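You operate a simulated robot arm through the tools that you are given. There is no shell and no other tool.

You are at the controls of a simulated robot arm. One attempt, no reset.

## Task
Fill the square bottle marked LARGE to about its red line at the swing spout, using the steel funnel.
Fine: bottle on the yellow ring, funnel in its neck, the spout stays over it; the main valve is opened for it and ends shut; no spill; the other square bottle on the filling table stays empty. Set down upright: what you pick out.

The check looks at the end state, three seconds after you hand in, the way a careful person would. Anything else that was tipped, shoved, dropped, spilled or broken makes it a failure.

## Robot
A 6-joint arm with a fingered hand, fixed in place. Base frame: the origin is on the floor under the middle of its stand, x ahead of it, y to its left, z up; the work surface is at about z = 45. Readings come in cm, degrees, newtons and seconds.
With the tool pointing down near the work surface it reaches from about 24 to 80 cm from the base axis. Its first joint turns from -166.0 to 166.0 degrees. Payload 4 kg.
The tool frame sits at the grasp point between the pads (the TCP): z along the fingers, y along the line on which they close. The tips reach 2.6 cm beyond it. The gripper opens to 13.2 cm; its body begins 7.3 cm behind the TCP. The gripper is a hand of 5 fingers: y runs from the thumb to the fingers, the wrist lies at [0, 0, -23.9] in the tool frame, and closing takes about 1.5 s.
Orientation is that of the tool frame in the base frame, as a unit quaternion [w, x, y, z]. With the fingers straight down and closing along the base's y, the tool's x points along the base's -x, its y along +y and its z along -z.

## Interface
- The arm moves only by the tool send_rows. Its argument "plan" is a list of rows, each an object of numbers (a shift or turn left out is 0, a gripper value left out holds the last): "wx", "wy", "wz": the turn, a rotation vector about the tool's x, y, z in degrees; "tx", "ty", "tz": the shift along the tool's x, y, z in cm; "fingers": the closure, from 0 (fully open) to 1 (shut). In form: [{"wx": .., "wy": .., "wz": .., "tx": .., "ty": .., "tz": .., "fingers": ..}, ...]. A call has 1 to 20 rows; each row shifts and turns the commanded pose from where the row before left it, along the tool's axes as they then stand. A row lasts 0.2 s, in which the tool goes at most 5 cm and 8.6 degrees; a call with a longer step from one row to the next is refused whole, and so is a gripper value outside its range. A pose out of reach is approached as far as the arm can. The call stops where the force on the tool passes 60 N (or 10 N more than at its start, if that is more) or the arm is blocked; 0.2 s more then pass. The fingers move at their own pace (about 4.5 cm/s each) and stop on an object; they squeeze with about 29 N. The grip force told is the motor's: it shows also when the fingers shut on nothing. Time passes only in rows, and 0.2 s behind the last, so rows that do not move let the fingers close. The reply holds the time, the measured pose of the TCP, the force on the tool along the base axes, the opening and the grip force, in the units named above and with some noise, with the torque about the TCP (base axes, N m) and any sound that the robot's microphone picked up.
- Cameras (640 x 400 px; columns grow to the right, rows downward): "scene" is fixed at [4.61, -65.24, 143.13]; the picture's right is [0.96, -0.29, 0.00], its down [-0.14, -0.45, -0.88] and it looks along [0.26, 0.84, -0.48] (base axes); focal length 309 px, centre (320, 200). "wrist" rides on the gripper at [8.4, 0.2, -9.7] in the tool frame; the picture's right is [-0.02, 1.00, 0.00], its down [-0.75, -0.01, -0.66] and it looks along [-0.66, -0.01, 0.75] (tool axes); focal length 270 px, centre (320, 200). There is no depth. A picture from a camera that has moved, and an enlarged one, comes with that camera's place and axes in the base frame and with its lens. The place of the scene camera against the robot may be out by one fixed shift of up to 1.8 cm in any direction.
- get_image(camera): a new picture of that camera. The clock stands still meanwhile.
- grasp_type(shape): the hand has 5 fingers and takes this shape, open, in about a second: jaw (thumb against the fingers, like two jaws); tri (thumb and two fingers); tip (a fingertip pinch); poke (one finger out to press); point (the index stretched); flat (the hand flat); cup (the hand cupped); fist (a fist). The gripper value then closes the fingers along that shape, each until it touches; the sizes above hold for jaw. It gives what a move gives, with no picture.
- inspect(camera, box): a new picture of the part [left, top, right, bottom] of that camera's present view, enlarged. The clock stands still meanwhile.
- hand_in(): hands the job in; it is judged then, once.

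Places have to be worked out from the pictures, the camera data and where the tool is seen. Open the gripper and draw the arm clear of the work before you hand the job in, unless the task says otherwise.

The tools are called after ">>>" as a command line: name --argument value ..., lists and objects as JSON in quotes. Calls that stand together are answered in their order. send_rows: Moves the arm, as the interface text tells. Its arguments: {"type":"object","properties":{"plan":{"type":"array","items":{"type":"object","properties":{"wx":{"type":"number"},"wy":{"type":"number"},"wz":{"type":"number"},"tx":{"type":"number"},"ty":{"type":"number"},"tz":{"type":"number"},"fingers":{"type":"number"}}}}},"required":["plan"]} The other tools are called the same way: grasp_type (shape) gives the hand a shape; get_image (camera) takes a picture; inspect (camera, box) takes an enlarged picture of a part of a camera's view; hand_in () hands the job in.

At the start:

```text
t: 0.0
eef_pos: [42.32, 34.61, 120.62]
tool_rot: [0.001, 0.0, 1.0, 0.0]
wrist_force: [0.2, -0.7, -0.3]
ft_torque: [0.01, -0.01, 0.03]
width: 13.21
finger_force: 0.0
shape: jaw
```

scene: 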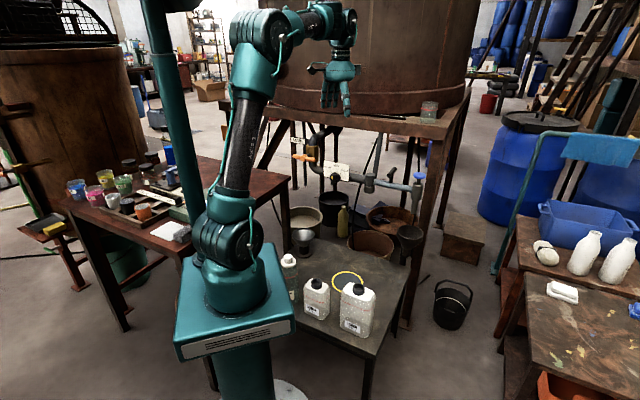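
wrist: 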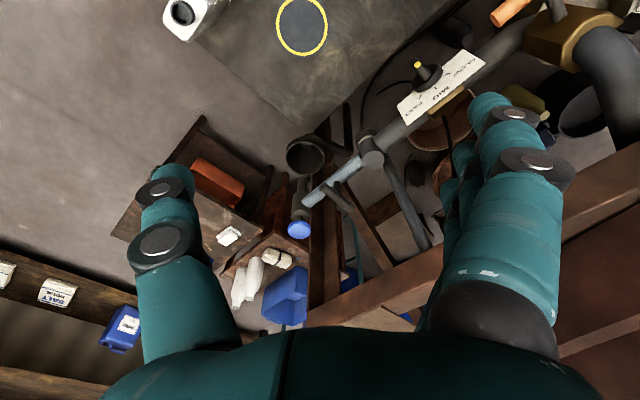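

I start by enlarging the parts of the scene that matter: the filling table, the pipe with its valves and the labels.

>>> inspect --camera "scene" --box '[270, 110, 450, 222]'

>>> inspect --camera "scene" --box '[260, 220, 420, 350]'

>>> inspect --camera "wrist" --box '[150, 0, 640, 250]'

```text
3.56 times, centred on (360, 166) of scene
camera zoom: at [4.61, -65.24, 143.13], right [0.96, -0.29, 0.0], down [-0.14, -0.45, -0.88], along [0.26, 0.84, -0.48], focal length 1099 px, centre (178, 321)
```

zoom: 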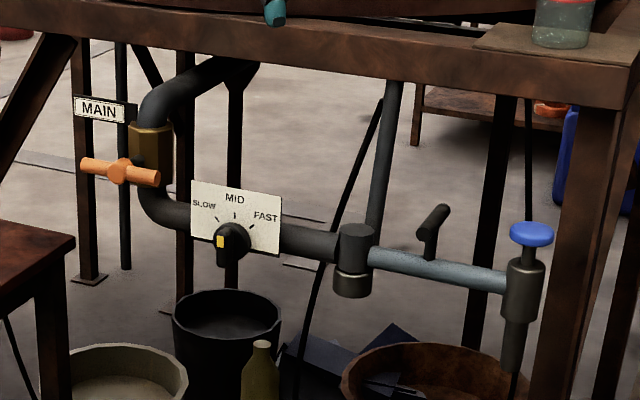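

```text
3.08 times, centred on (340, 285) of scene
camera zoom: at [4.61, -65.24, 143.13], right [0.96, -0.29, 0.0], down [-0.14, -0.45, -0.88], along [0.26, 0.84, -0.48], focal length 951 px, centre (258, -62)
```

zoom: 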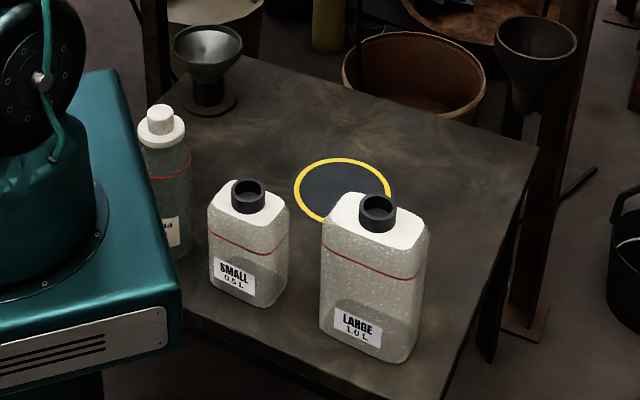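

```text
1.31 times, centred on (395, 125) of wrist
camera zoom: at [33.75, 34.8, 130.39], right [0.02, 1.0, 0.0], down [0.75, -0.01, 0.66], along [0.66, -0.01, -0.75], focal length 353 px, centre (222, 298)
```

zoom: 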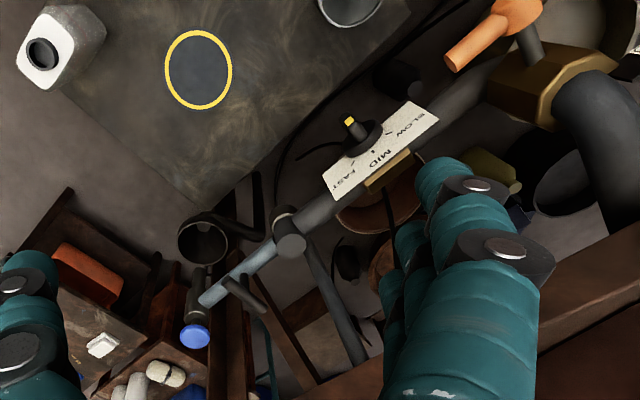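

The ring works out near (46.4, 29.6, 45), and the LARGE bottle's neck near (40.7, 7, 65). The spout pivot is near (60.7, 44.5) and the main lever near (35.5, 58.5, 94.5). I move the hand to a looking pose above and behind the bottles.

>>> send_rows --plan '[{"tx": 1.03, "ty": -2.05, "tz": 2.4, "fingers": 0}, {"tx": 1.03, "ty": -2.05, "tz": 2.4}, {"tx": 1.03, "ty": -2.05, "tz": 2.4}, {"tx": 1.03, "ty": -2.05, "tz": 2.4}, {"tx": 1.03, "ty": -2.05, "tz": 2.4}, {"tx": 1.03, "ty": -2.05, "tz": 2.4}, {"tx": 1.03, "ty": -2.05, "tz": 2.4}, {"tx": 1.03, "ty": -2.05, "tz": 2.4}, {"tx": 1.03, "ty": -2.05, "tz": 2.4}, {"tx": 1.03, "ty": -2.05, "tz": 2.4}, {"tx": 1.03, "ty": -2.05, "tz": 2.4}, {"tx": 1.03, "ty": -2.05, "tz": 2.4}]'

>>> get_image --camera "wrist"

>>> get_image --camera "scene"

```text
t: 2.6
eef_pos: [29.8, 10.13, 91.92]
tool_rot: [0.0, -0.001, 1.0, 0.0]
wrist_force: [-0.4, 0.7, 0.0]
ft_torque: [0.0, 0.01, 0.03]
width: 13.18
finger_force: 0.1
shape: jaw
```

```text
taken
camera wrist: at [21.31, 10.16, 101.6], right [0.02, 1.0, 0.0], down [0.75, -0.01, 0.66], along [0.66, -0.01, -0.75], focal length 270 px, centre (320, 200)
```

wrist: 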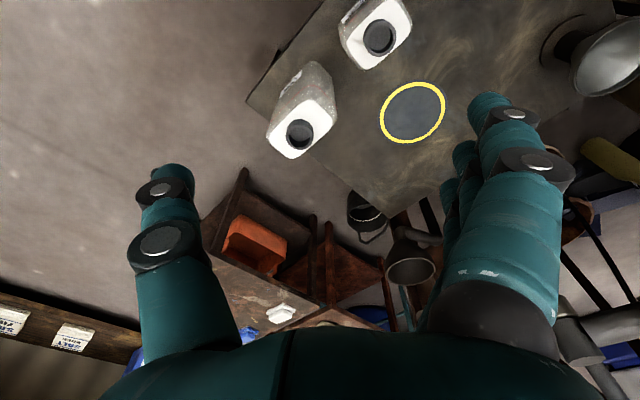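

```text
taken
```

scene: 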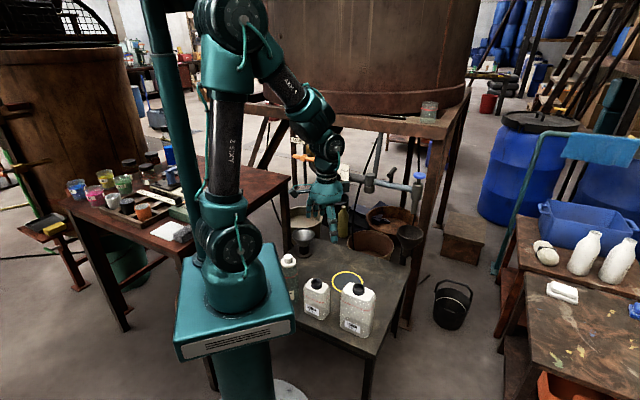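

Now I enlarge the bottles, the ring and the funnel as seen from the wrist.

>>> inspect --camera "wrist" --box '[240, 0, 480, 170]'

>>> inspect --camera "wrist" --box '[520, 0, 640, 110]'

>>> inspect --camera "scene" --box '[380, 155, 450, 260]'

>>> inspect --camera "scene" --box '[280, 125, 380, 200]'

```text
2.35 times, centred on (360, 85) of wrist
camera zoom: at [21.31, 10.16, 101.6], right [0.02, 1.0, 0.0], down [0.75, -0.01, 0.66], along [0.66, -0.01, -0.75], focal length 636 px, centre (226, 471)
```

zoom: 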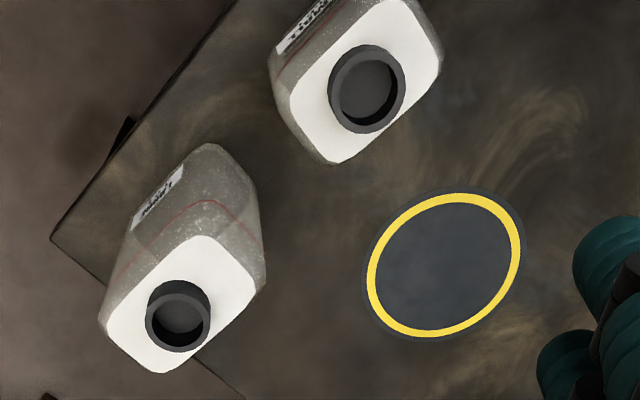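

```text
3.64 times, centred on (580, 55) of wrist
camera zoom: at [21.31, 10.16, 101.6], right [0.02, 1.0, 0.0], down [0.75, -0.01, 0.66], along [0.66, -0.01, -0.75], focal length 983 px, centre (-626, 727)
```

zoom: 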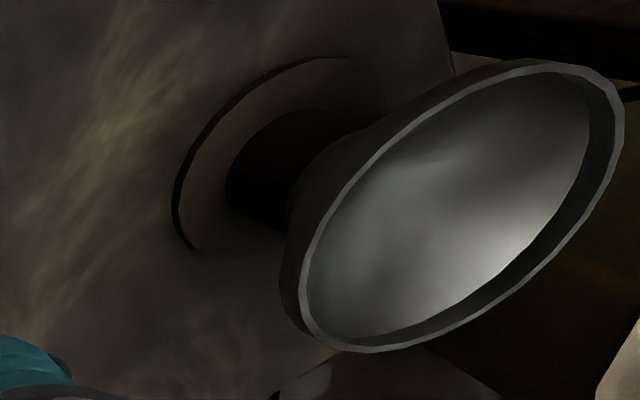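

```text
3.81 times, centred on (415, 208) of scene
camera zoom: at [4.61, -65.24, 143.13], right [0.96, -0.29, 0.0], down [-0.14, -0.45, -0.88], along [0.26, 0.84, -0.48], focal length 1178 px, centre (-42, 171)
```

zoom: 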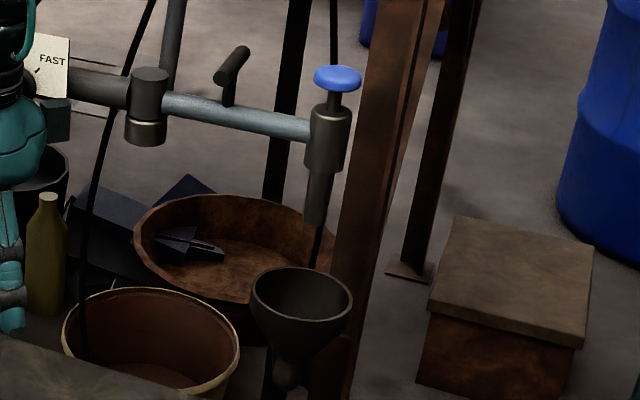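

```text
5.33 times, centred on (330, 162) of scene
camera zoom: at [4.61, -65.24, 143.13], right [0.96, -0.29, 0.0], down [-0.14, -0.45, -0.88], along [0.26, 0.84, -0.48], focal length 1649 px, centre (267, 400)
```

zoom: 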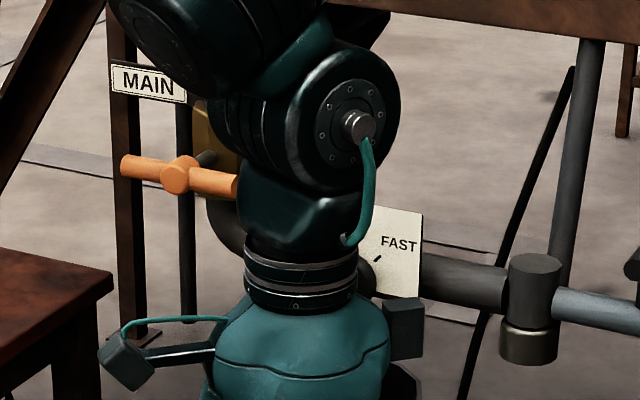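

LARGE's neck is at about (41, 6.9, 65). It is a rectangular bottle with its narrow dimension (about 6 cm) along roughly +45° in the base frame. I turn the tool 45° and hover over it to check the alignment.

>>> send_rows --plan '[{"wz": 7.5}, {"wz": 7.5}, {"wz": 7.5}, {"wz": 7.5}, {"wz": 7.5}, {"wz": 7.5}, {"tx": -1.73, "ty": 0.955, "tz": 1.98}, {"tx": -1.73, "ty": 0.955, "tz": 1.98}, {"tx": -1.73, "ty": 0.955, "tz": 1.98}, {"tx": -1.73, "ty": 0.955, "tz": 1.98}, {"tx": -1.73, "ty": 0.955, "tz": 1.98}, {"tx": -1.73, "ty": 0.955, "tz": 1.98}]'

>>> get_image --camera "wrist"

>>> inspect --camera "scene" --box '[280, 190, 440, 350]'

```text
t: 5.2
eef_pos: [41.52, 6.76, 80.03]
tool_rot: [0.0, 0.382, 0.924, 0.0]
wrist_force: [0.2, 0.5, 0.6]
ft_torque: [-0.02, 0.0, -0.01]
width: 13.19
finger_force: 0.0
shape: jaw
```

```text
taken
camera wrist: at [35.42, 12.8, 89.76], right [0.72, 0.69, 0.0], down [0.52, -0.54, 0.66], along [0.46, -0.47, -0.75], focal length 270 px, centre (320, 200)
```

wrist: 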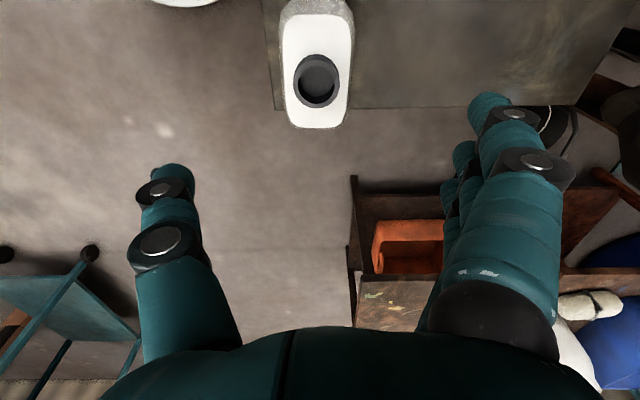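

```text
2.50 times, centred on (360, 270) of scene
camera zoom: at [4.61, -65.24, 143.13], right [0.96, -0.29, 0.0], down [-0.14, -0.45, -0.88], along [0.26, 0.84, -0.48], focal length 773 px, centre (220, 25)
```

zoom: 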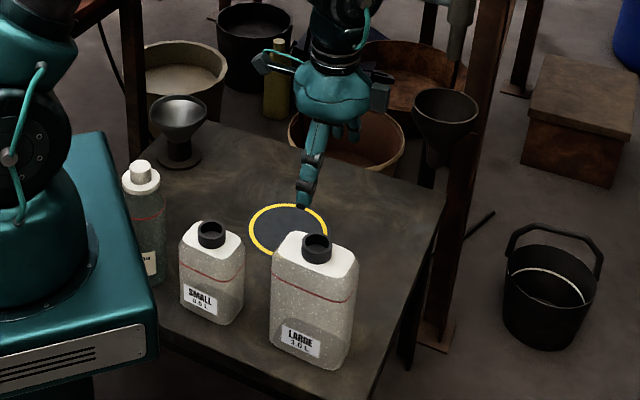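

The bottle is aligned with the hand to within a degree or so, and its neck is about 0.5 cm off along tool x. I descend so the pads sit on the upper body with the palm just above the neck.

>>> send_rows --plan '[{"tx": 0.5, "ty": -0.15, "tz": 2}, {"tz": 3}, {"tz": 3}, {"tz": 3}, {"tz": 3}, {"tz": 2.5}, {"tz": 2}, {"tz": 1.3}]'

>>> inspect --camera "scene" --box '[280, 190, 440, 350]'

>>> get_image --camera "wrist"

```text
t: 7.0
eef_pos: [41.01, 7.0, 60.08]
tool_rot: [0.001, 0.383, 0.924, -0.001]
wrist_force: [-0.1, -0.7, -0.8]
ft_torque: [0.02, 0.01, 0.03]
width: 13.2
finger_force: 0.1
shape: jaw
```

```text
2.50 times, centred on (360, 270) of scene
camera zoom: at [4.61, -65.24, 143.13], right [0.96, -0.29, 0.0], down [-0.14, -0.45, -0.88], along [0.26, 0.84, -0.48], focal length 773 px, centre (220, 25)
```

zoom: 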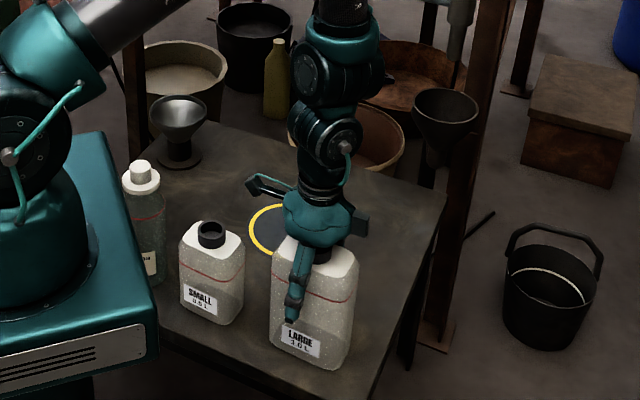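

```text
taken
camera wrist: at [34.91, 13.07, 69.85], right [0.72, 0.69, 0.0], down [0.52, -0.54, 0.66], along [0.46, -0.47, -0.75], focal length 270 px, centre (320, 200)
```

wrist: 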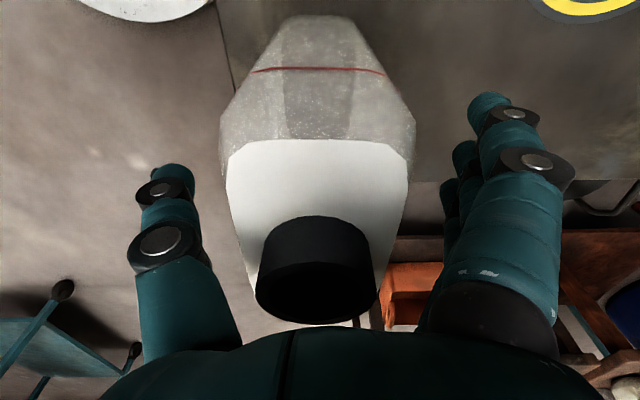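

The palm clears the neck and nothing has been touched. I close the fingers on the body in stages.

>>> send_rows --plan '[{"fingers": 0.4}, {"fingers": 0.5}, {"fingers": 0.6}, {"fingers": 0.7}, {}, {}, {}]'

>>> get_image --camera "wrist"

```text
t: 8.6
eef_pos: [40.89, 6.98, 60.09]
tool_rot: [0.0, 0.383, 0.924, 0.0]
wrist_force: [-0.1, -0.1, -0.1]
ft_torque: [0.0, 0.02, 0.01]
width: 6.42
finger_force: 28.4
shape: jaw
```

```text
taken
camera wrist: at [34.91, 13.07, 69.87], right [0.72, 0.69, 0.0], down [0.52, -0.54, 0.66], along [0.46, -0.47, -0.75], focal length 270 px, centre (320, 200)
```

wrist: 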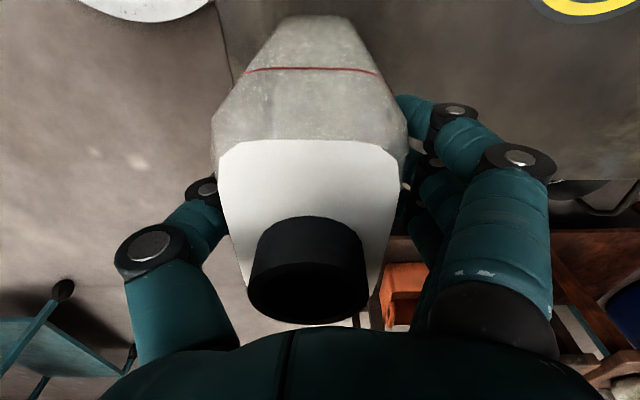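

LARGE is held at 6.4 cm width with a firm grip. I lift it 6 cm slowly and carry it over the ring.

>>> send_rows --plan '[{"tz": -1}, {"tz": -1.5}, {"tz": -2}, {"tz": -1.5}, {"tx": 0.75, "ty": 1.2}, {"tx": 1.4, "ty": 2.28}, {"tx": 1.4, "ty": 2.28}, {"tx": 1.4, "ty": 2.28}, {"tx": 1.4, "ty": 2.28}, {"tx": 1.4, "ty": 2.28}, {"tx": 1.4, "ty": 2.28}, {"tx": 1.4, "ty": 2.28}, {"tx": 1.0, "ty": 1.6}, {"tx": 0.7, "ty": 1.12}, {}]'

>>> get_image --camera "wrist"

>>> inspect --camera "scene" --box '[280, 190, 440, 350]'

```text
t: 11.8
eef_pos: [46.24, 29.69, 66.32]
tool_rot: [0.0, 0.383, 0.924, 0.0]
wrist_force: [-0.5, -1.2, -1.6]
ft_torque: [0.02, 0.01, 0.0]
width: 6.43
finger_force: 28.7
shape: jaw
```

```text
taken
camera wrist: at [40.3, 35.79, 75.99], right [0.72, 0.69, 0.0], down [0.52, -0.54, 0.66], along [0.46, -0.47, -0.75], focal length 270 px, centre (320, 200)
```

wrist: 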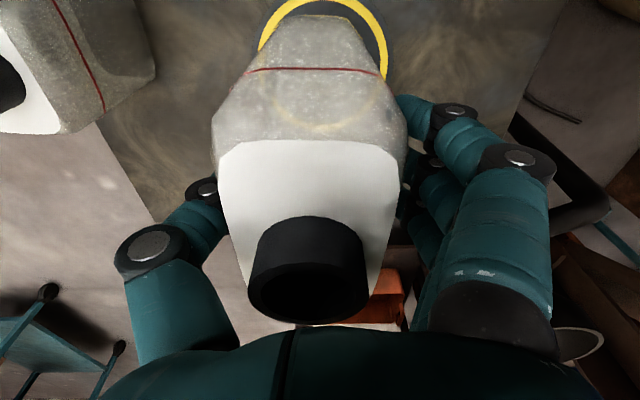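

```text
2.50 times, centred on (360, 270) of scene
camera zoom: at [4.61, -65.24, 143.13], right [0.96, -0.29, 0.0], down [-0.14, -0.45, -0.88], along [0.26, 0.84, -0.48], focal length 773 px, centre (220, 25)
```

zoom: 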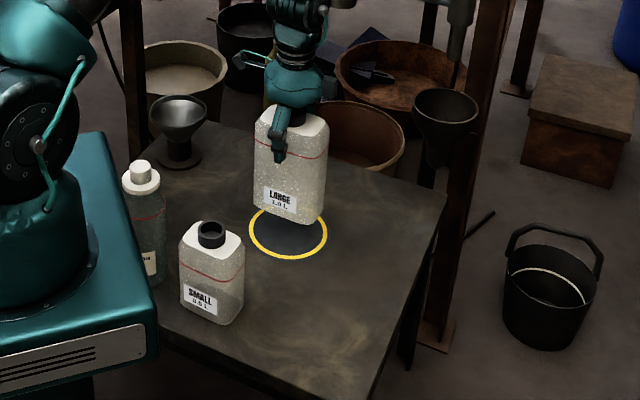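

The bottle hangs upright over the ring. I lower it 6.1 cm gently until it just meets the table.

>>> send_rows --plan '[{"tz": 1.5}, {"tz": 1.5}, {"tz": 1.2}, {"tz": 0.8}, {"tz": 0.5}, {"tz": 0.3}, {"tz": 0.2}, {"tz": 0.1}, {}]'

>>> inspect --camera "scene" --box '[280, 190, 440, 350]'

```text
t: 13.8
eef_pos: [46.27, 29.68, 60.03]
tool_rot: [-0.001, 0.383, 0.924, 0.0]
wrist_force: [-0.5, -0.5, 6.1]
ft_torque: [-0.08, 0.07, 0.02]
width: 6.38
finger_force: 28.9
shape: jaw
```

```text
2.50 times, centred on (360, 270) of scene
camera zoom: at [4.61, -65.24, 143.13], right [0.96, -0.29, 0.0], down [-0.14, -0.45, -0.88], along [0.26, 0.84, -0.48], focal length 773 px, centre (220, 25)
```

zoom: 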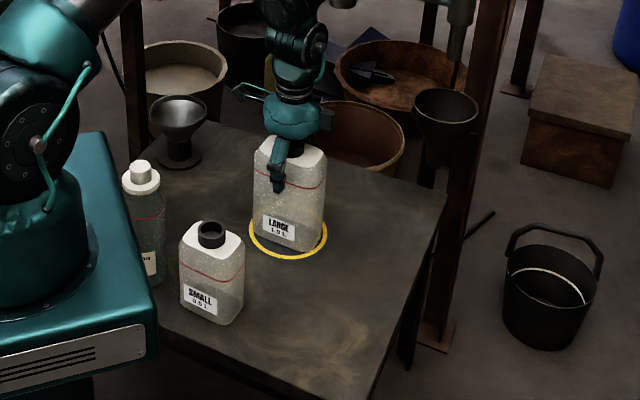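

The 6 N upward force shows the bottle is on the table. I open the hand and rise straight up.

>>> send_rows --plan '[{"tz": -0.1, "fingers": 0.5}, {"fingers": 0.4}, {"fingers": 0.25}, {"fingers": 0}, {}, {}, {}, {"tz": -1}, {"tz": -2}, {"tz": -3}, {"tz": -4}, {"tz": -4}, {"tz": -4}]'

>>> get_image --camera "wrist"

>>> inspect --camera "scene" --box '[280, 190, 440, 350]'

```text
t: 16.6
eef_pos: [46.4, 29.71, 78.16]
tool_rot: [0.001, 0.382, 0.924, 0.001]
wrist_force: [0.6, 0.1, 0.6]
ft_torque: [0.01, -0.01, 0.01]
width: 13.18
finger_force: 0.0
shape: jaw
```

```text
taken
camera wrist: at [40.43, 35.75, 87.95], right [0.72, 0.69, 0.0], down [0.52, -0.54, 0.66], along [0.46, -0.47, -0.75], focal length 270 px, centre (320, 200)
```

wrist: 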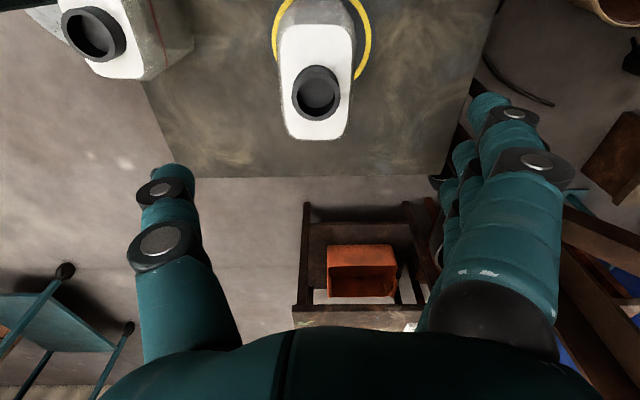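

```text
2.50 times, centred on (360, 270) of scene
camera zoom: at [4.61, -65.24, 143.13], right [0.96, -0.29, 0.0], down [-0.14, -0.45, -0.88], along [0.26, 0.84, -0.48], focal length 773 px, centre (220, 25)
```

zoom: 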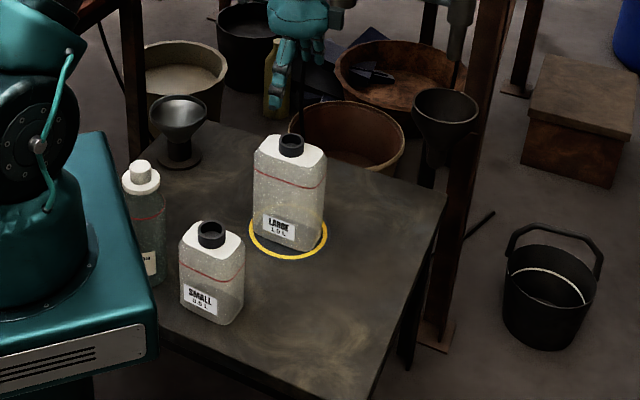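

LARGE stands upright inside the ring with its neck at about (46.1, 29.8, 65). The main lever hangs nearly above the funnel stand at (32.7, 53.6), so I turn the hand to face that corner and stop short to look at it.

>>> send_rows --plan '[{"wz": -8.2}, {"wz": -8.2}, {"wz": -8.2}, {"wz": -8.2}, {"wz": -8.2}, {"wz": -8.2}, {"wz": -8.2}, {"wz": -8.2}, {"wz": -8.2}, {"wz": -8.2}, {"wz": -8.0}, {"tx": 0.495, "ty": 2.96, "tz": -0.44}, {"tx": 0.495, "ty": 2.96, "tz": -0.44}, {"tx": 0.495, "ty": 2.96, "tz": -0.44}, {"tx": 0.495, "ty": 2.96, "tz": -0.44}, {"tx": 0.495, "ty": 2.96, "tz": -0.44}, {"tx": 0.495, "ty": 2.96, "tz": -0.44}, {"tx": 0.495, "ty": 2.96, "tz": -0.44}, {"tx": 0.495, "ty": 2.96, "tz": -0.44}, {"tx": 0.495, "ty": 2.96, "tz": -0.44}]'

>>> get_image --camera "wrist"

>>> get_image --camera "scene"

```text
t: 20.8
eef_pos: [24.32, 45.3, 82.09]
tool_rot: [0.0, -0.383, 0.924, 0.0]
wrist_force: [0.3, 0.3, 0.3]
ft_torque: [0.0, -0.01, 0.03]
width: 13.2
finger_force: 0.1
shape: jaw
```

```text
taken
camera wrist: at [18.0, 39.49, 91.79], right [-0.69, 0.72, 0.0], down [0.54, 0.52, 0.66], along [0.47, 0.46, -0.75], focal length 270 px, centre (320, 200)
```

wrist: 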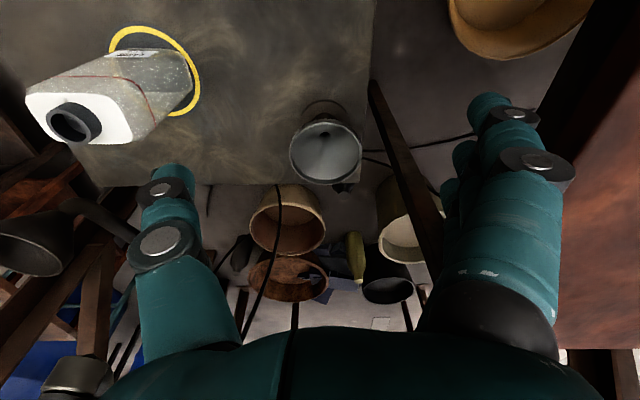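

```text
taken
```

scene: 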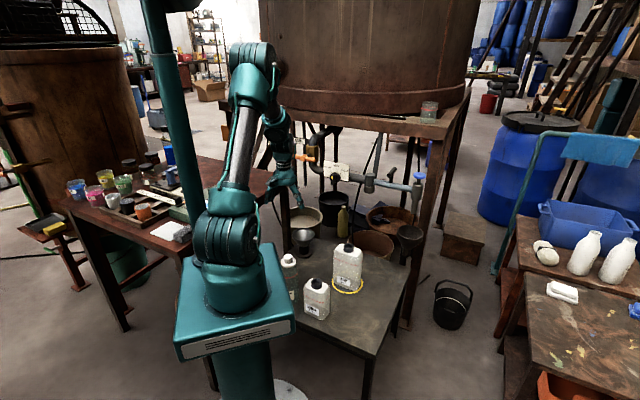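

The funnel shows ahead at (326, 150) in the wrist view. I enlarge it, and use the current pose of the arm to view the valve too.

>>> inspect --camera "wrist" --box '[250, 70, 410, 220]'

>>> inspect --camera "scene" --box '[260, 110, 400, 200]'

>>> inspect --camera "scene" --box '[270, 215, 390, 330]'

```text
2.67 times, centred on (330, 145) of wrist
camera zoom: at [18.0, 39.49, 91.79], right [-0.69, 0.72, 0.0], down [0.54, 0.52, 0.66], along [0.47, 0.46, -0.75], focal length 721 px, centre (293, 347)
```

zoom: 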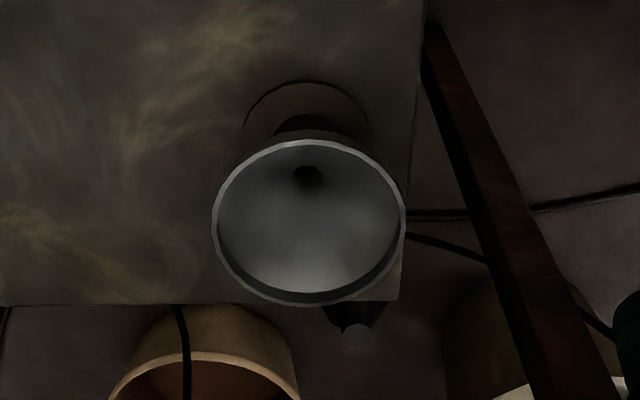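

```text
4.44 times, centred on (330, 155) of scene
camera zoom: at [4.61, -65.24, 143.13], right [0.96, -0.29, 0.0], down [-0.14, -0.45, -0.88], along [0.26, 0.84, -0.48], focal length 1374 px, centre (276, 400)
```

zoom: 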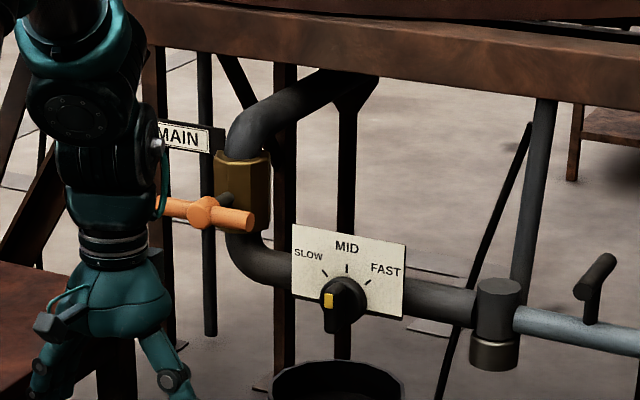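

```text
3.48 times, centred on (330, 272) of scene
camera zoom: at [4.61, -65.24, 143.13], right [0.96, -0.29, 0.0], down [-0.14, -0.45, -0.88], along [0.26, 0.84, -0.48], focal length 1076 px, centre (285, -52)
```

zoom: 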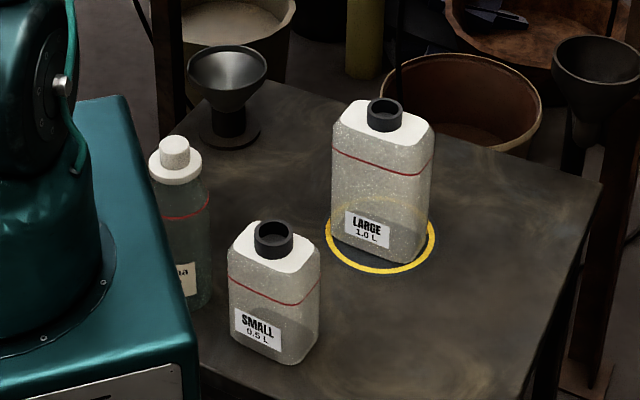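

The funnel's rim works out at centre (32.9, 55.0), z about 56.6 and 10.9 cm across; the hand opens 13.2. I tilt the hand back 20° so the wrist stays clear of the orange lever, then go to a pre-grasp point above the funnel.

>>> send_rows --plan '[{"wy": -6.7}, {"wy": -6.7}, {"wy": -6.6}, {"tx": -0.54, "ty": 0.13, "tz": 2.48}, {"tx": -0.54, "ty": 0.13, "tz": 2.48}, {"tx": -0.54, "ty": 0.13, "tz": 2.48}, {"tx": -0.54, "ty": 0.13, "tz": 2.48}, {"tx": -0.54, "ty": 0.13, "tz": 2.48}, {"tx": -0.54, "ty": 0.13, "tz": 2.48}]'

>>> get_image --camera "wrist"

>>> inspect --camera "scene" --box '[240, 110, 400, 270]'

```text
t: 22.8
eef_pos: [29.45, 51.51, 69.26]
tool_rot: [0.161, -0.377, 0.91, 0.066]
wrist_force: [-0.5, 0.1, -0.1]
ft_torque: [0.03, 0.04, 0.0]
width: 13.2
finger_force: 0.0
shape: jaw
```

```text
taken
camera wrist: at [21.3, 43.78, 75.5], right [-0.69, 0.72, 0.01], down [0.35, 0.33, 0.88], along [0.63, 0.61, -0.48], focal length 270 px, centre (320, 200)
```

wrist: 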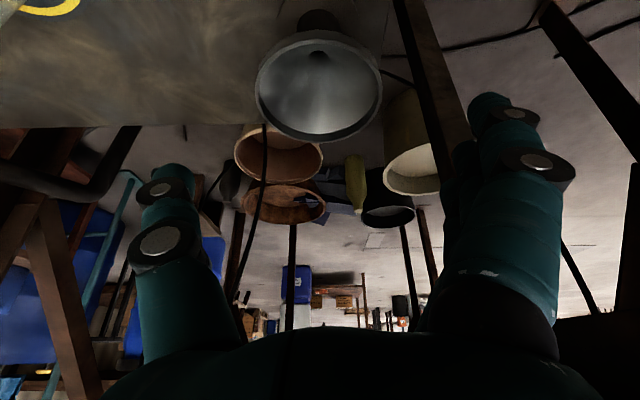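

```text
2.50 times, centred on (320, 190) of scene
camera zoom: at [4.61, -65.24, 143.13], right [0.96, -0.29, 0.0], down [-0.14, -0.45, -0.88], along [0.26, 0.84, -0.48], focal length 773 px, centre (320, 225)
```

zoom: 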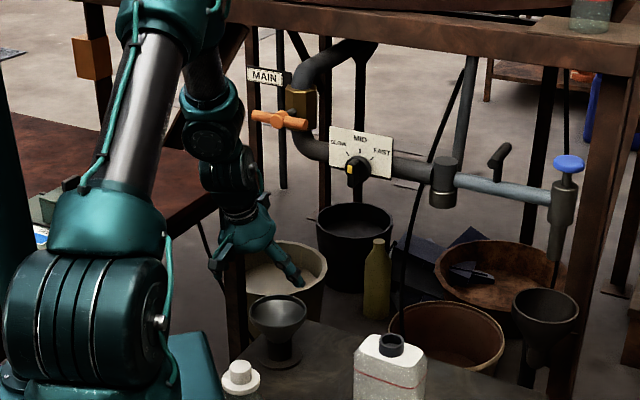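

From this closer view the rim centre comes out at (32.8, 55.1), in line with the hand. I advance 11 cm along the tool axis and check before closing.

>>> send_rows --plan '[{"tz": 2, "ty": 0.05}, {"tz": 2, "ty": 0.05}, {"tz": 2}, {"tz": 2}, {"tz": 1.5}, {"tz": 1.5}]'

>>> get_image --camera "wrist"

>>> inspect --camera "scene" --box '[260, 170, 360, 270]'

```text
t: 24.2
eef_pos: [32.06, 54.3, 59.01]
tool_rot: [0.16, -0.378, 0.91, 0.067]
wrist_force: [-0.4, -1.4, 1.1]
ft_torque: [-0.03, 0.0, 0.0]
width: 13.17
finger_force: 0.0
shape: jaw
```

```text
taken
camera wrist: at [23.85, 46.45, 65.28], right [-0.69, 0.72, 0.01], down [0.35, 0.33, 0.88], along [0.63, 0.61, -0.48], focal length 270 px, centre (320, 200)
```

wrist: 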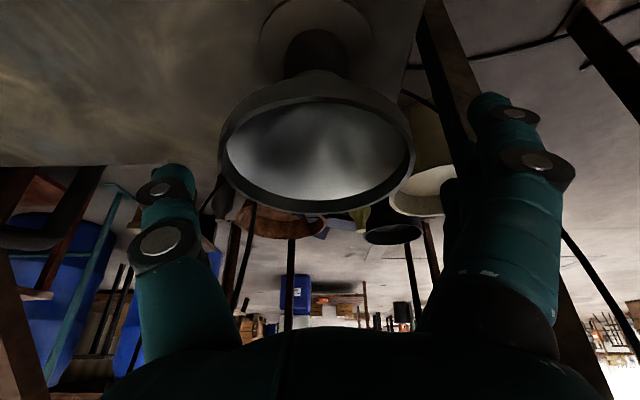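

```text
4.00 times, centred on (310, 220) of scene
camera zoom: at [4.61, -65.24, 143.13], right [0.96, -0.29, 0.0], down [-0.14, -0.45, -0.88], along [0.26, 0.84, -0.48], focal length 1237 px, centre (360, 120)
```

zoom: 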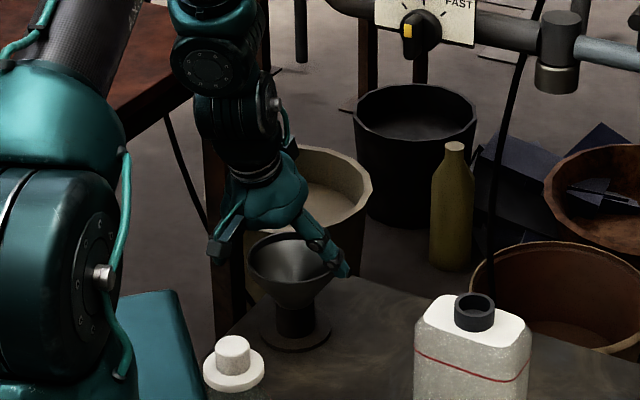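

The rim sits centred between thumb and fingers with room on both sides. I advance the last 3.2 cm and close in small stages.

>>> send_rows --plan '[{"tz": 1.2}, {"tz": 1.0}, {"tz": 0.7}, {"tz": 0.4}, {}]'

>>> get_image --camera "wrist"

>>> inspect --camera "scene" --box '[260, 170, 360, 270]'

```text
t: 25.4
eef_pos: [32.82, 55.14, 55.95]
tool_rot: [0.16, -0.377, 0.91, 0.066]
wrist_force: [-0.6, 0.6, -0.1]
ft_torque: [0.02, -0.01, -0.01]
width: 13.18
finger_force: 0.1
shape: jaw
```

```text
taken
camera wrist: at [24.56, 47.3, 62.14], right [-0.69, 0.72, 0.01], down [0.35, 0.33, 0.88], along [0.63, 0.61, -0.48], focal length 270 px, centre (320, 200)
```

wrist: 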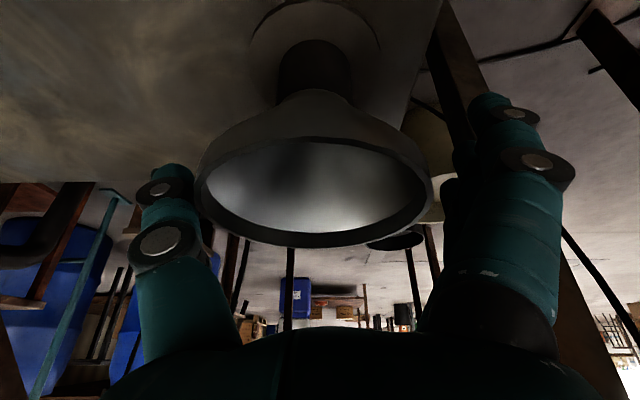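

```text
4.00 times, centred on (310, 220) of scene
camera zoom: at [4.61, -65.24, 143.13], right [0.96, -0.29, 0.0], down [-0.14, -0.45, -0.88], along [0.26, 0.84, -0.48], focal length 1237 px, centre (360, 120)
```

zoom: 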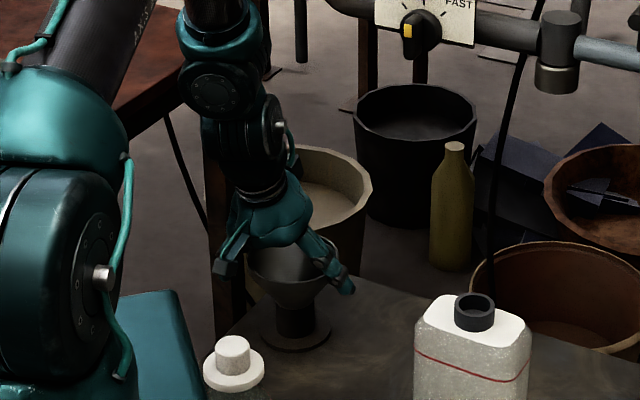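

The funnel is about 0.2 cm toward the thumb, so I centre the hand and close slowly on the rim.

>>> send_rows --plan '[{"ty": -0.2, "fingers": 0.1}, {"fingers": 0.15}, {"fingers": 0.2}, {"fingers": 0.25}, {"fingers": 0.3}, {"fingers": 0.35}, {"fingers": 0.4}, {}, {}]'

>>> get_image --camera "wrist"

>>> inspect --camera "scene" --box '[260, 170, 360, 270]'

```text
t: 27.4
eef_pos: [33.08, 55.03, 55.78]
tool_rot: [0.161, -0.377, 0.91, 0.066]
wrist_force: [0.1, 0.1, 0.9]
ft_torque: [0.0, 0.03, -0.01]
width: 9.37
finger_force: 29.6
shape: jaw
```

```text
taken
camera wrist: at [24.75, 47.15, 62.09], right [-0.69, 0.72, 0.01], down [0.35, 0.33, 0.88], along [0.63, 0.61, -0.48], focal length 270 px, centre (320, 200)
```

wrist: 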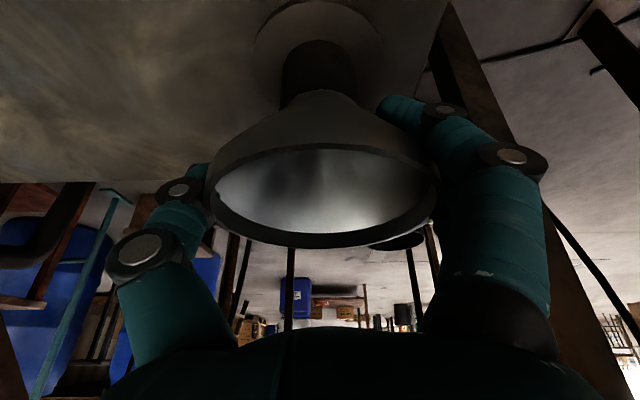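

```text
4.00 times, centred on (310, 220) of scene
camera zoom: at [4.61, -65.24, 143.13], right [0.96, -0.29, 0.0], down [-0.14, -0.45, -0.88], along [0.26, 0.84, -0.48], focal length 1237 px, centre (360, 120)
```

zoom: 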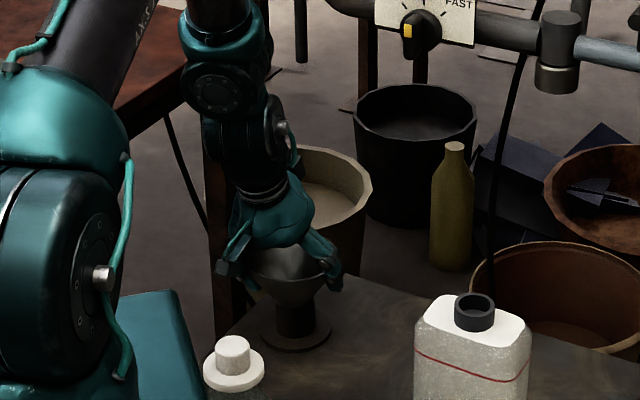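

The funnel is held with tips wrapped on the cone at 9.4 cm and 29.6 N. I lift it slowly, straight up, 4 cm first.

>>> send_rows --plan '[{"tx": -0.17, "tz": -0.47}, {"tx": -0.34, "tz": -0.94}, {"tx": -0.34, "tz": -0.94}, {"tx": -0.51, "tz": -1.41}, {}]'

>>> get_image --camera "wrist"

>>> inspect --camera "scene" --box '[260, 170, 360, 270]'

```text
t: 28.6
eef_pos: [33.01, 55.06, 59.71]
tool_rot: [0.16, -0.376, 0.91, 0.066]
wrist_force: [0.6, -0.3, -0.3]
ft_torque: [-0.04, 0.0, -0.01]
width: 9.37
finger_force: 29.1
shape: jaw
```

```text
taken
camera wrist: at [24.77, 47.14, 66.05], right [-0.69, 0.72, 0.01], down [0.35, 0.33, 0.88], along [0.63, 0.61, -0.48], focal length 270 px, centre (320, 200)
```

wrist: 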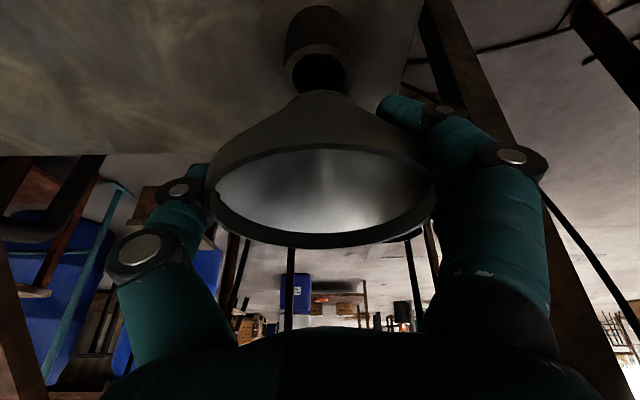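

```text
4.00 times, centred on (310, 220) of scene
camera zoom: at [4.61, -65.24, 143.13], right [0.96, -0.29, 0.0], down [-0.14, -0.45, -0.88], along [0.26, 0.84, -0.48], focal length 1237 px, centre (360, 120)
```

zoom: 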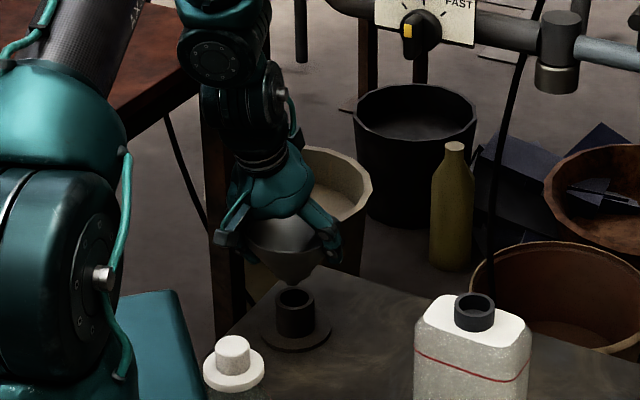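

The funnel came up cleanly out of its stand. I lift 5 cm more and check the length of its stem.

>>> send_rows --plan '[{"tx": -0.51, "tz": -1.41}, {"tx": -0.51, "tz": -1.41}, {"tx": -0.51, "tz": -1.41}, {"tx": -0.34, "tz": -0.94}, {}]'

>>> inspect --camera "wrist" --box '[180, 0, 460, 260]'

>>> inspect --camera "scene" --box '[290, 190, 370, 260]'

```text
t: 29.8
eef_pos: [33.13, 54.98, 65.41]
tool_rot: [0.161, -0.378, 0.909, 0.066]
wrist_force: [0.0, -0.1, -0.5]
ft_torque: [0.03, -0.03, 0.03]
width: 9.36
finger_force: 29.4
shape: jaw
```

```text
1.54 times, centred on (320, 130) of wrist
camera zoom: at [24.91, 47.15, 71.69], right [-0.69, 0.72, 0.01], down [0.35, 0.33, 0.88], along [0.63, 0.61, -0.48], focal length 416 px, centre (320, 308)
```

zoom: 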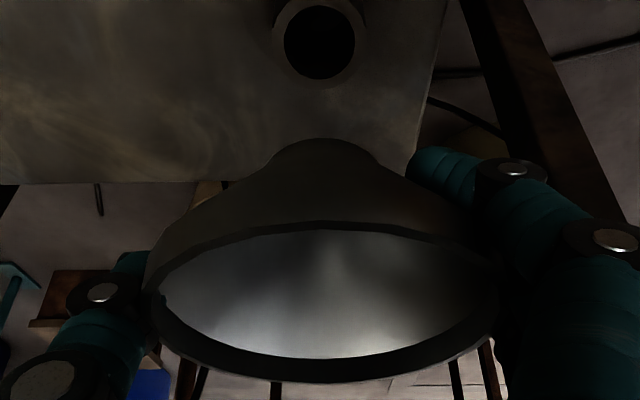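

```text
5.71 times, centred on (330, 225) of scene
camera zoom: at [4.61, -65.24, 143.13], right [0.96, -0.29, 0.0], down [-0.14, -0.45, -0.88], along [0.26, 0.84, -0.48], focal length 1767 px, centre (263, 57)
```

zoom: 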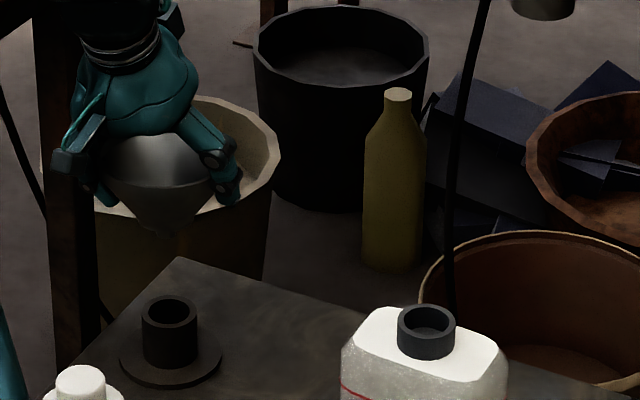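

I look at the stem end more closely.

>>> inspect --camera "scene" --box '[298, 205, 338, 245]'

```text
10.00 times, centred on (318, 225) of scene
camera zoom: at [4.61, -65.24, 143.13], right [0.96, -0.29, 0.0], down [-0.14, -0.45, -0.88], along [0.26, 0.84, -0.48], focal length 3092 px, centre (340, -50)
```

zoom: 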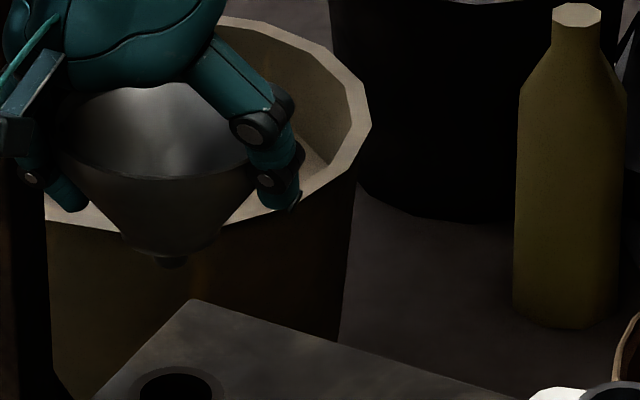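

The funnel hangs upright and is about 8 cm tall with a thin stem (1.5 cm) against a neck opening of about 2.8 cm. I carry it up and across to 13 cm above the neck, then compare with the stand's hole as seen now, at zoomed (319, 42).

>>> send_rows --plan '[{"tx": -0.173, "ty": -1.2, "tz": -2.2}, {"tx": -0.173, "ty": -1.93, "tz": -2.279}, {"tx": -0.173, "ty": -1.93, "tz": -2.279}, {"tx": -0.173, "ty": -1.93, "tz": -2.279}, {"tx": -0.173, "ty": -1.93, "tz": -2.279}, {"tx": -0.173, "ty": -1.93, "tz": -2.279}, {"tx": 0.579, "ty": -1.93, "tz": -0.211}, {"tx": 0.579, "ty": -1.93, "tz": -0.211}, {"tx": 0.579, "ty": -1.93, "tz": -0.211}, {"tx": 0.579, "ty": -1.93, "tz": -0.211}, {"tx": 0.579, "ty": -1.93, "tz": -0.211}, {"tx": 0.579, "ty": -1.93, "tz": -0.211}, {"tx": 0.579, "ty": -1.93, "tz": -0.211}, {"tx": 0.579, "ty": -1.93, "tz": -0.211}, {"ty": -0.73, "tz": -0.08}, {}]'

>>> inspect --camera "wrist" --box '[180, 0, 460, 260]'

>>> inspect --camera "scene" --box '[290, 170, 410, 300]'

```text
t: 33.2
eef_pos: [45.83, 29.81, 78.52]
tool_rot: [0.16, -0.377, 0.91, 0.067]
wrist_force: [-0.6, 0.1, -1.4]
ft_torque: [0.0, -0.02, 0.02]
width: 9.35
finger_force: 29.3
shape: jaw
```

```text
1.54 times, centred on (320, 130) of wrist
camera zoom: at [37.77, 21.92, 84.76], right [-0.69, 0.72, 0.01], down [0.35, 0.33, 0.88], along [0.63, 0.61, -0.48], focal length 416 px, centre (320, 308)
```

zoom: 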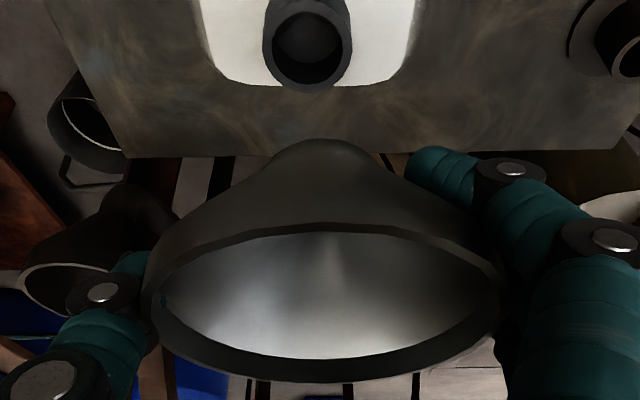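

```text
3.08 times, centred on (350, 235) of scene
camera zoom: at [4.61, -65.24, 143.13], right [0.96, -0.29, 0.0], down [-0.14, -0.45, -0.88], along [0.26, 0.84, -0.48], focal length 951 px, centre (228, 92)
```

zoom: 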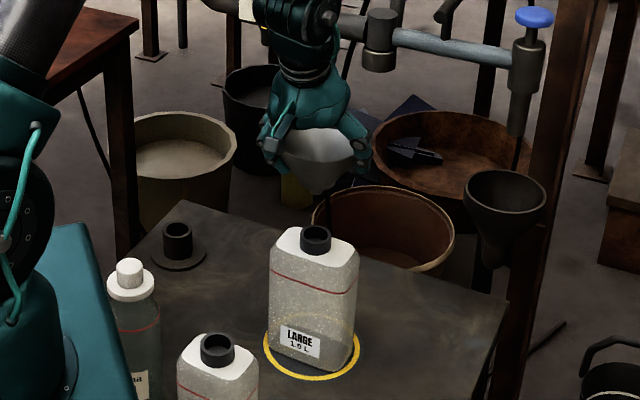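

I check the stem against the neck in the scene camera at higher zoom.

>>> inspect --camera "scene" --box '[364, 195, 416, 260]'

>>> inspect --camera "scene" --box '[360, 200, 400, 230]'

>>> inspect --camera "scene" --box '[370, 205, 412, 250]'

>>> get_image --camera "scene"

```text
6.15 times, centred on (390, 228) of scene
camera zoom: at [4.61, -65.24, 143.13], right [0.96, -0.29, 0.0], down [-0.14, -0.45, -0.88], along [0.26, 0.84, -0.48], focal length 1903 px, centre (-111, 31)
```

zoom: 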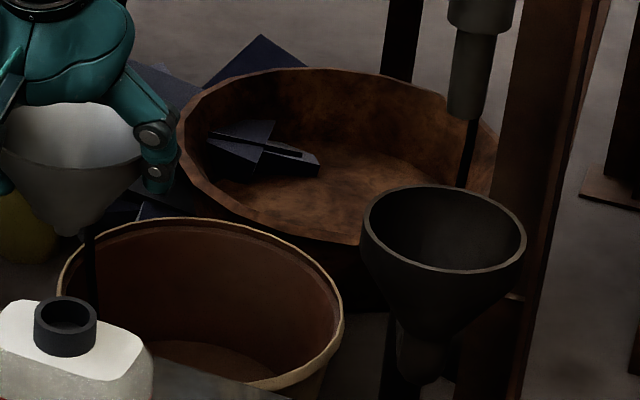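

```text
13.33 times, centred on (380, 215) of scene
camera zoom: at [4.61, -65.24, 143.13], right [0.96, -0.29, 0.0], down [-0.14, -0.45, -0.88], along [0.26, 0.84, -0.48], focal length 4123 px, centre (-480, 0)
```

zoom: 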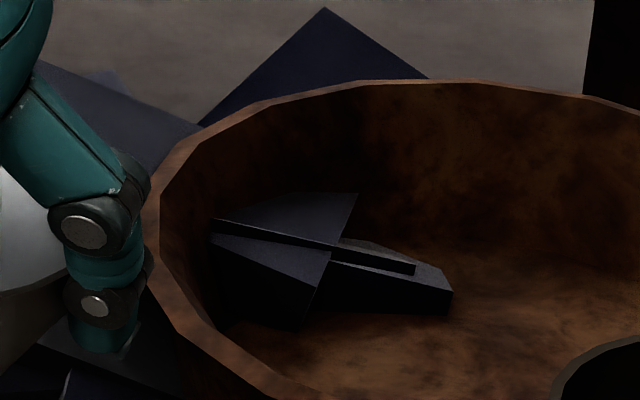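

```text
8.89 times, centred on (391, 228) of scene
camera zoom: at [4.61, -65.24, 143.13], right [0.96, -0.29, 0.0], down [-0.14, -0.45, -0.88], along [0.26, 0.84, -0.48], focal length 2749 px, centre (-311, -44)
```

zoom: 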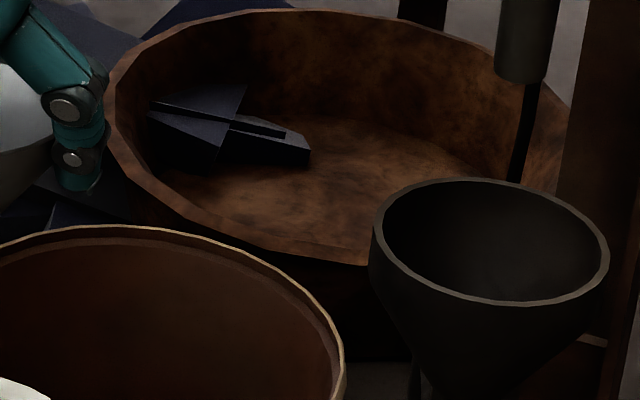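

```text
taken
```

scene: 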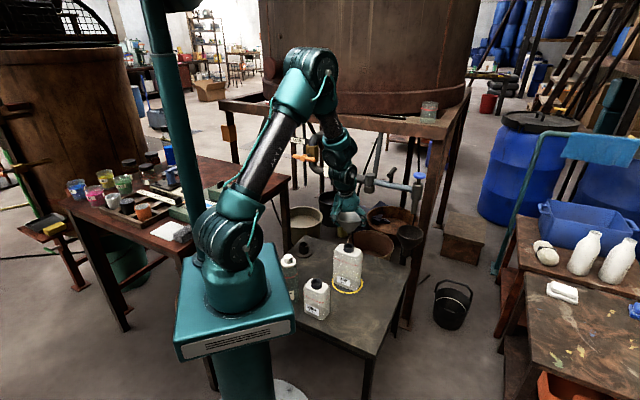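

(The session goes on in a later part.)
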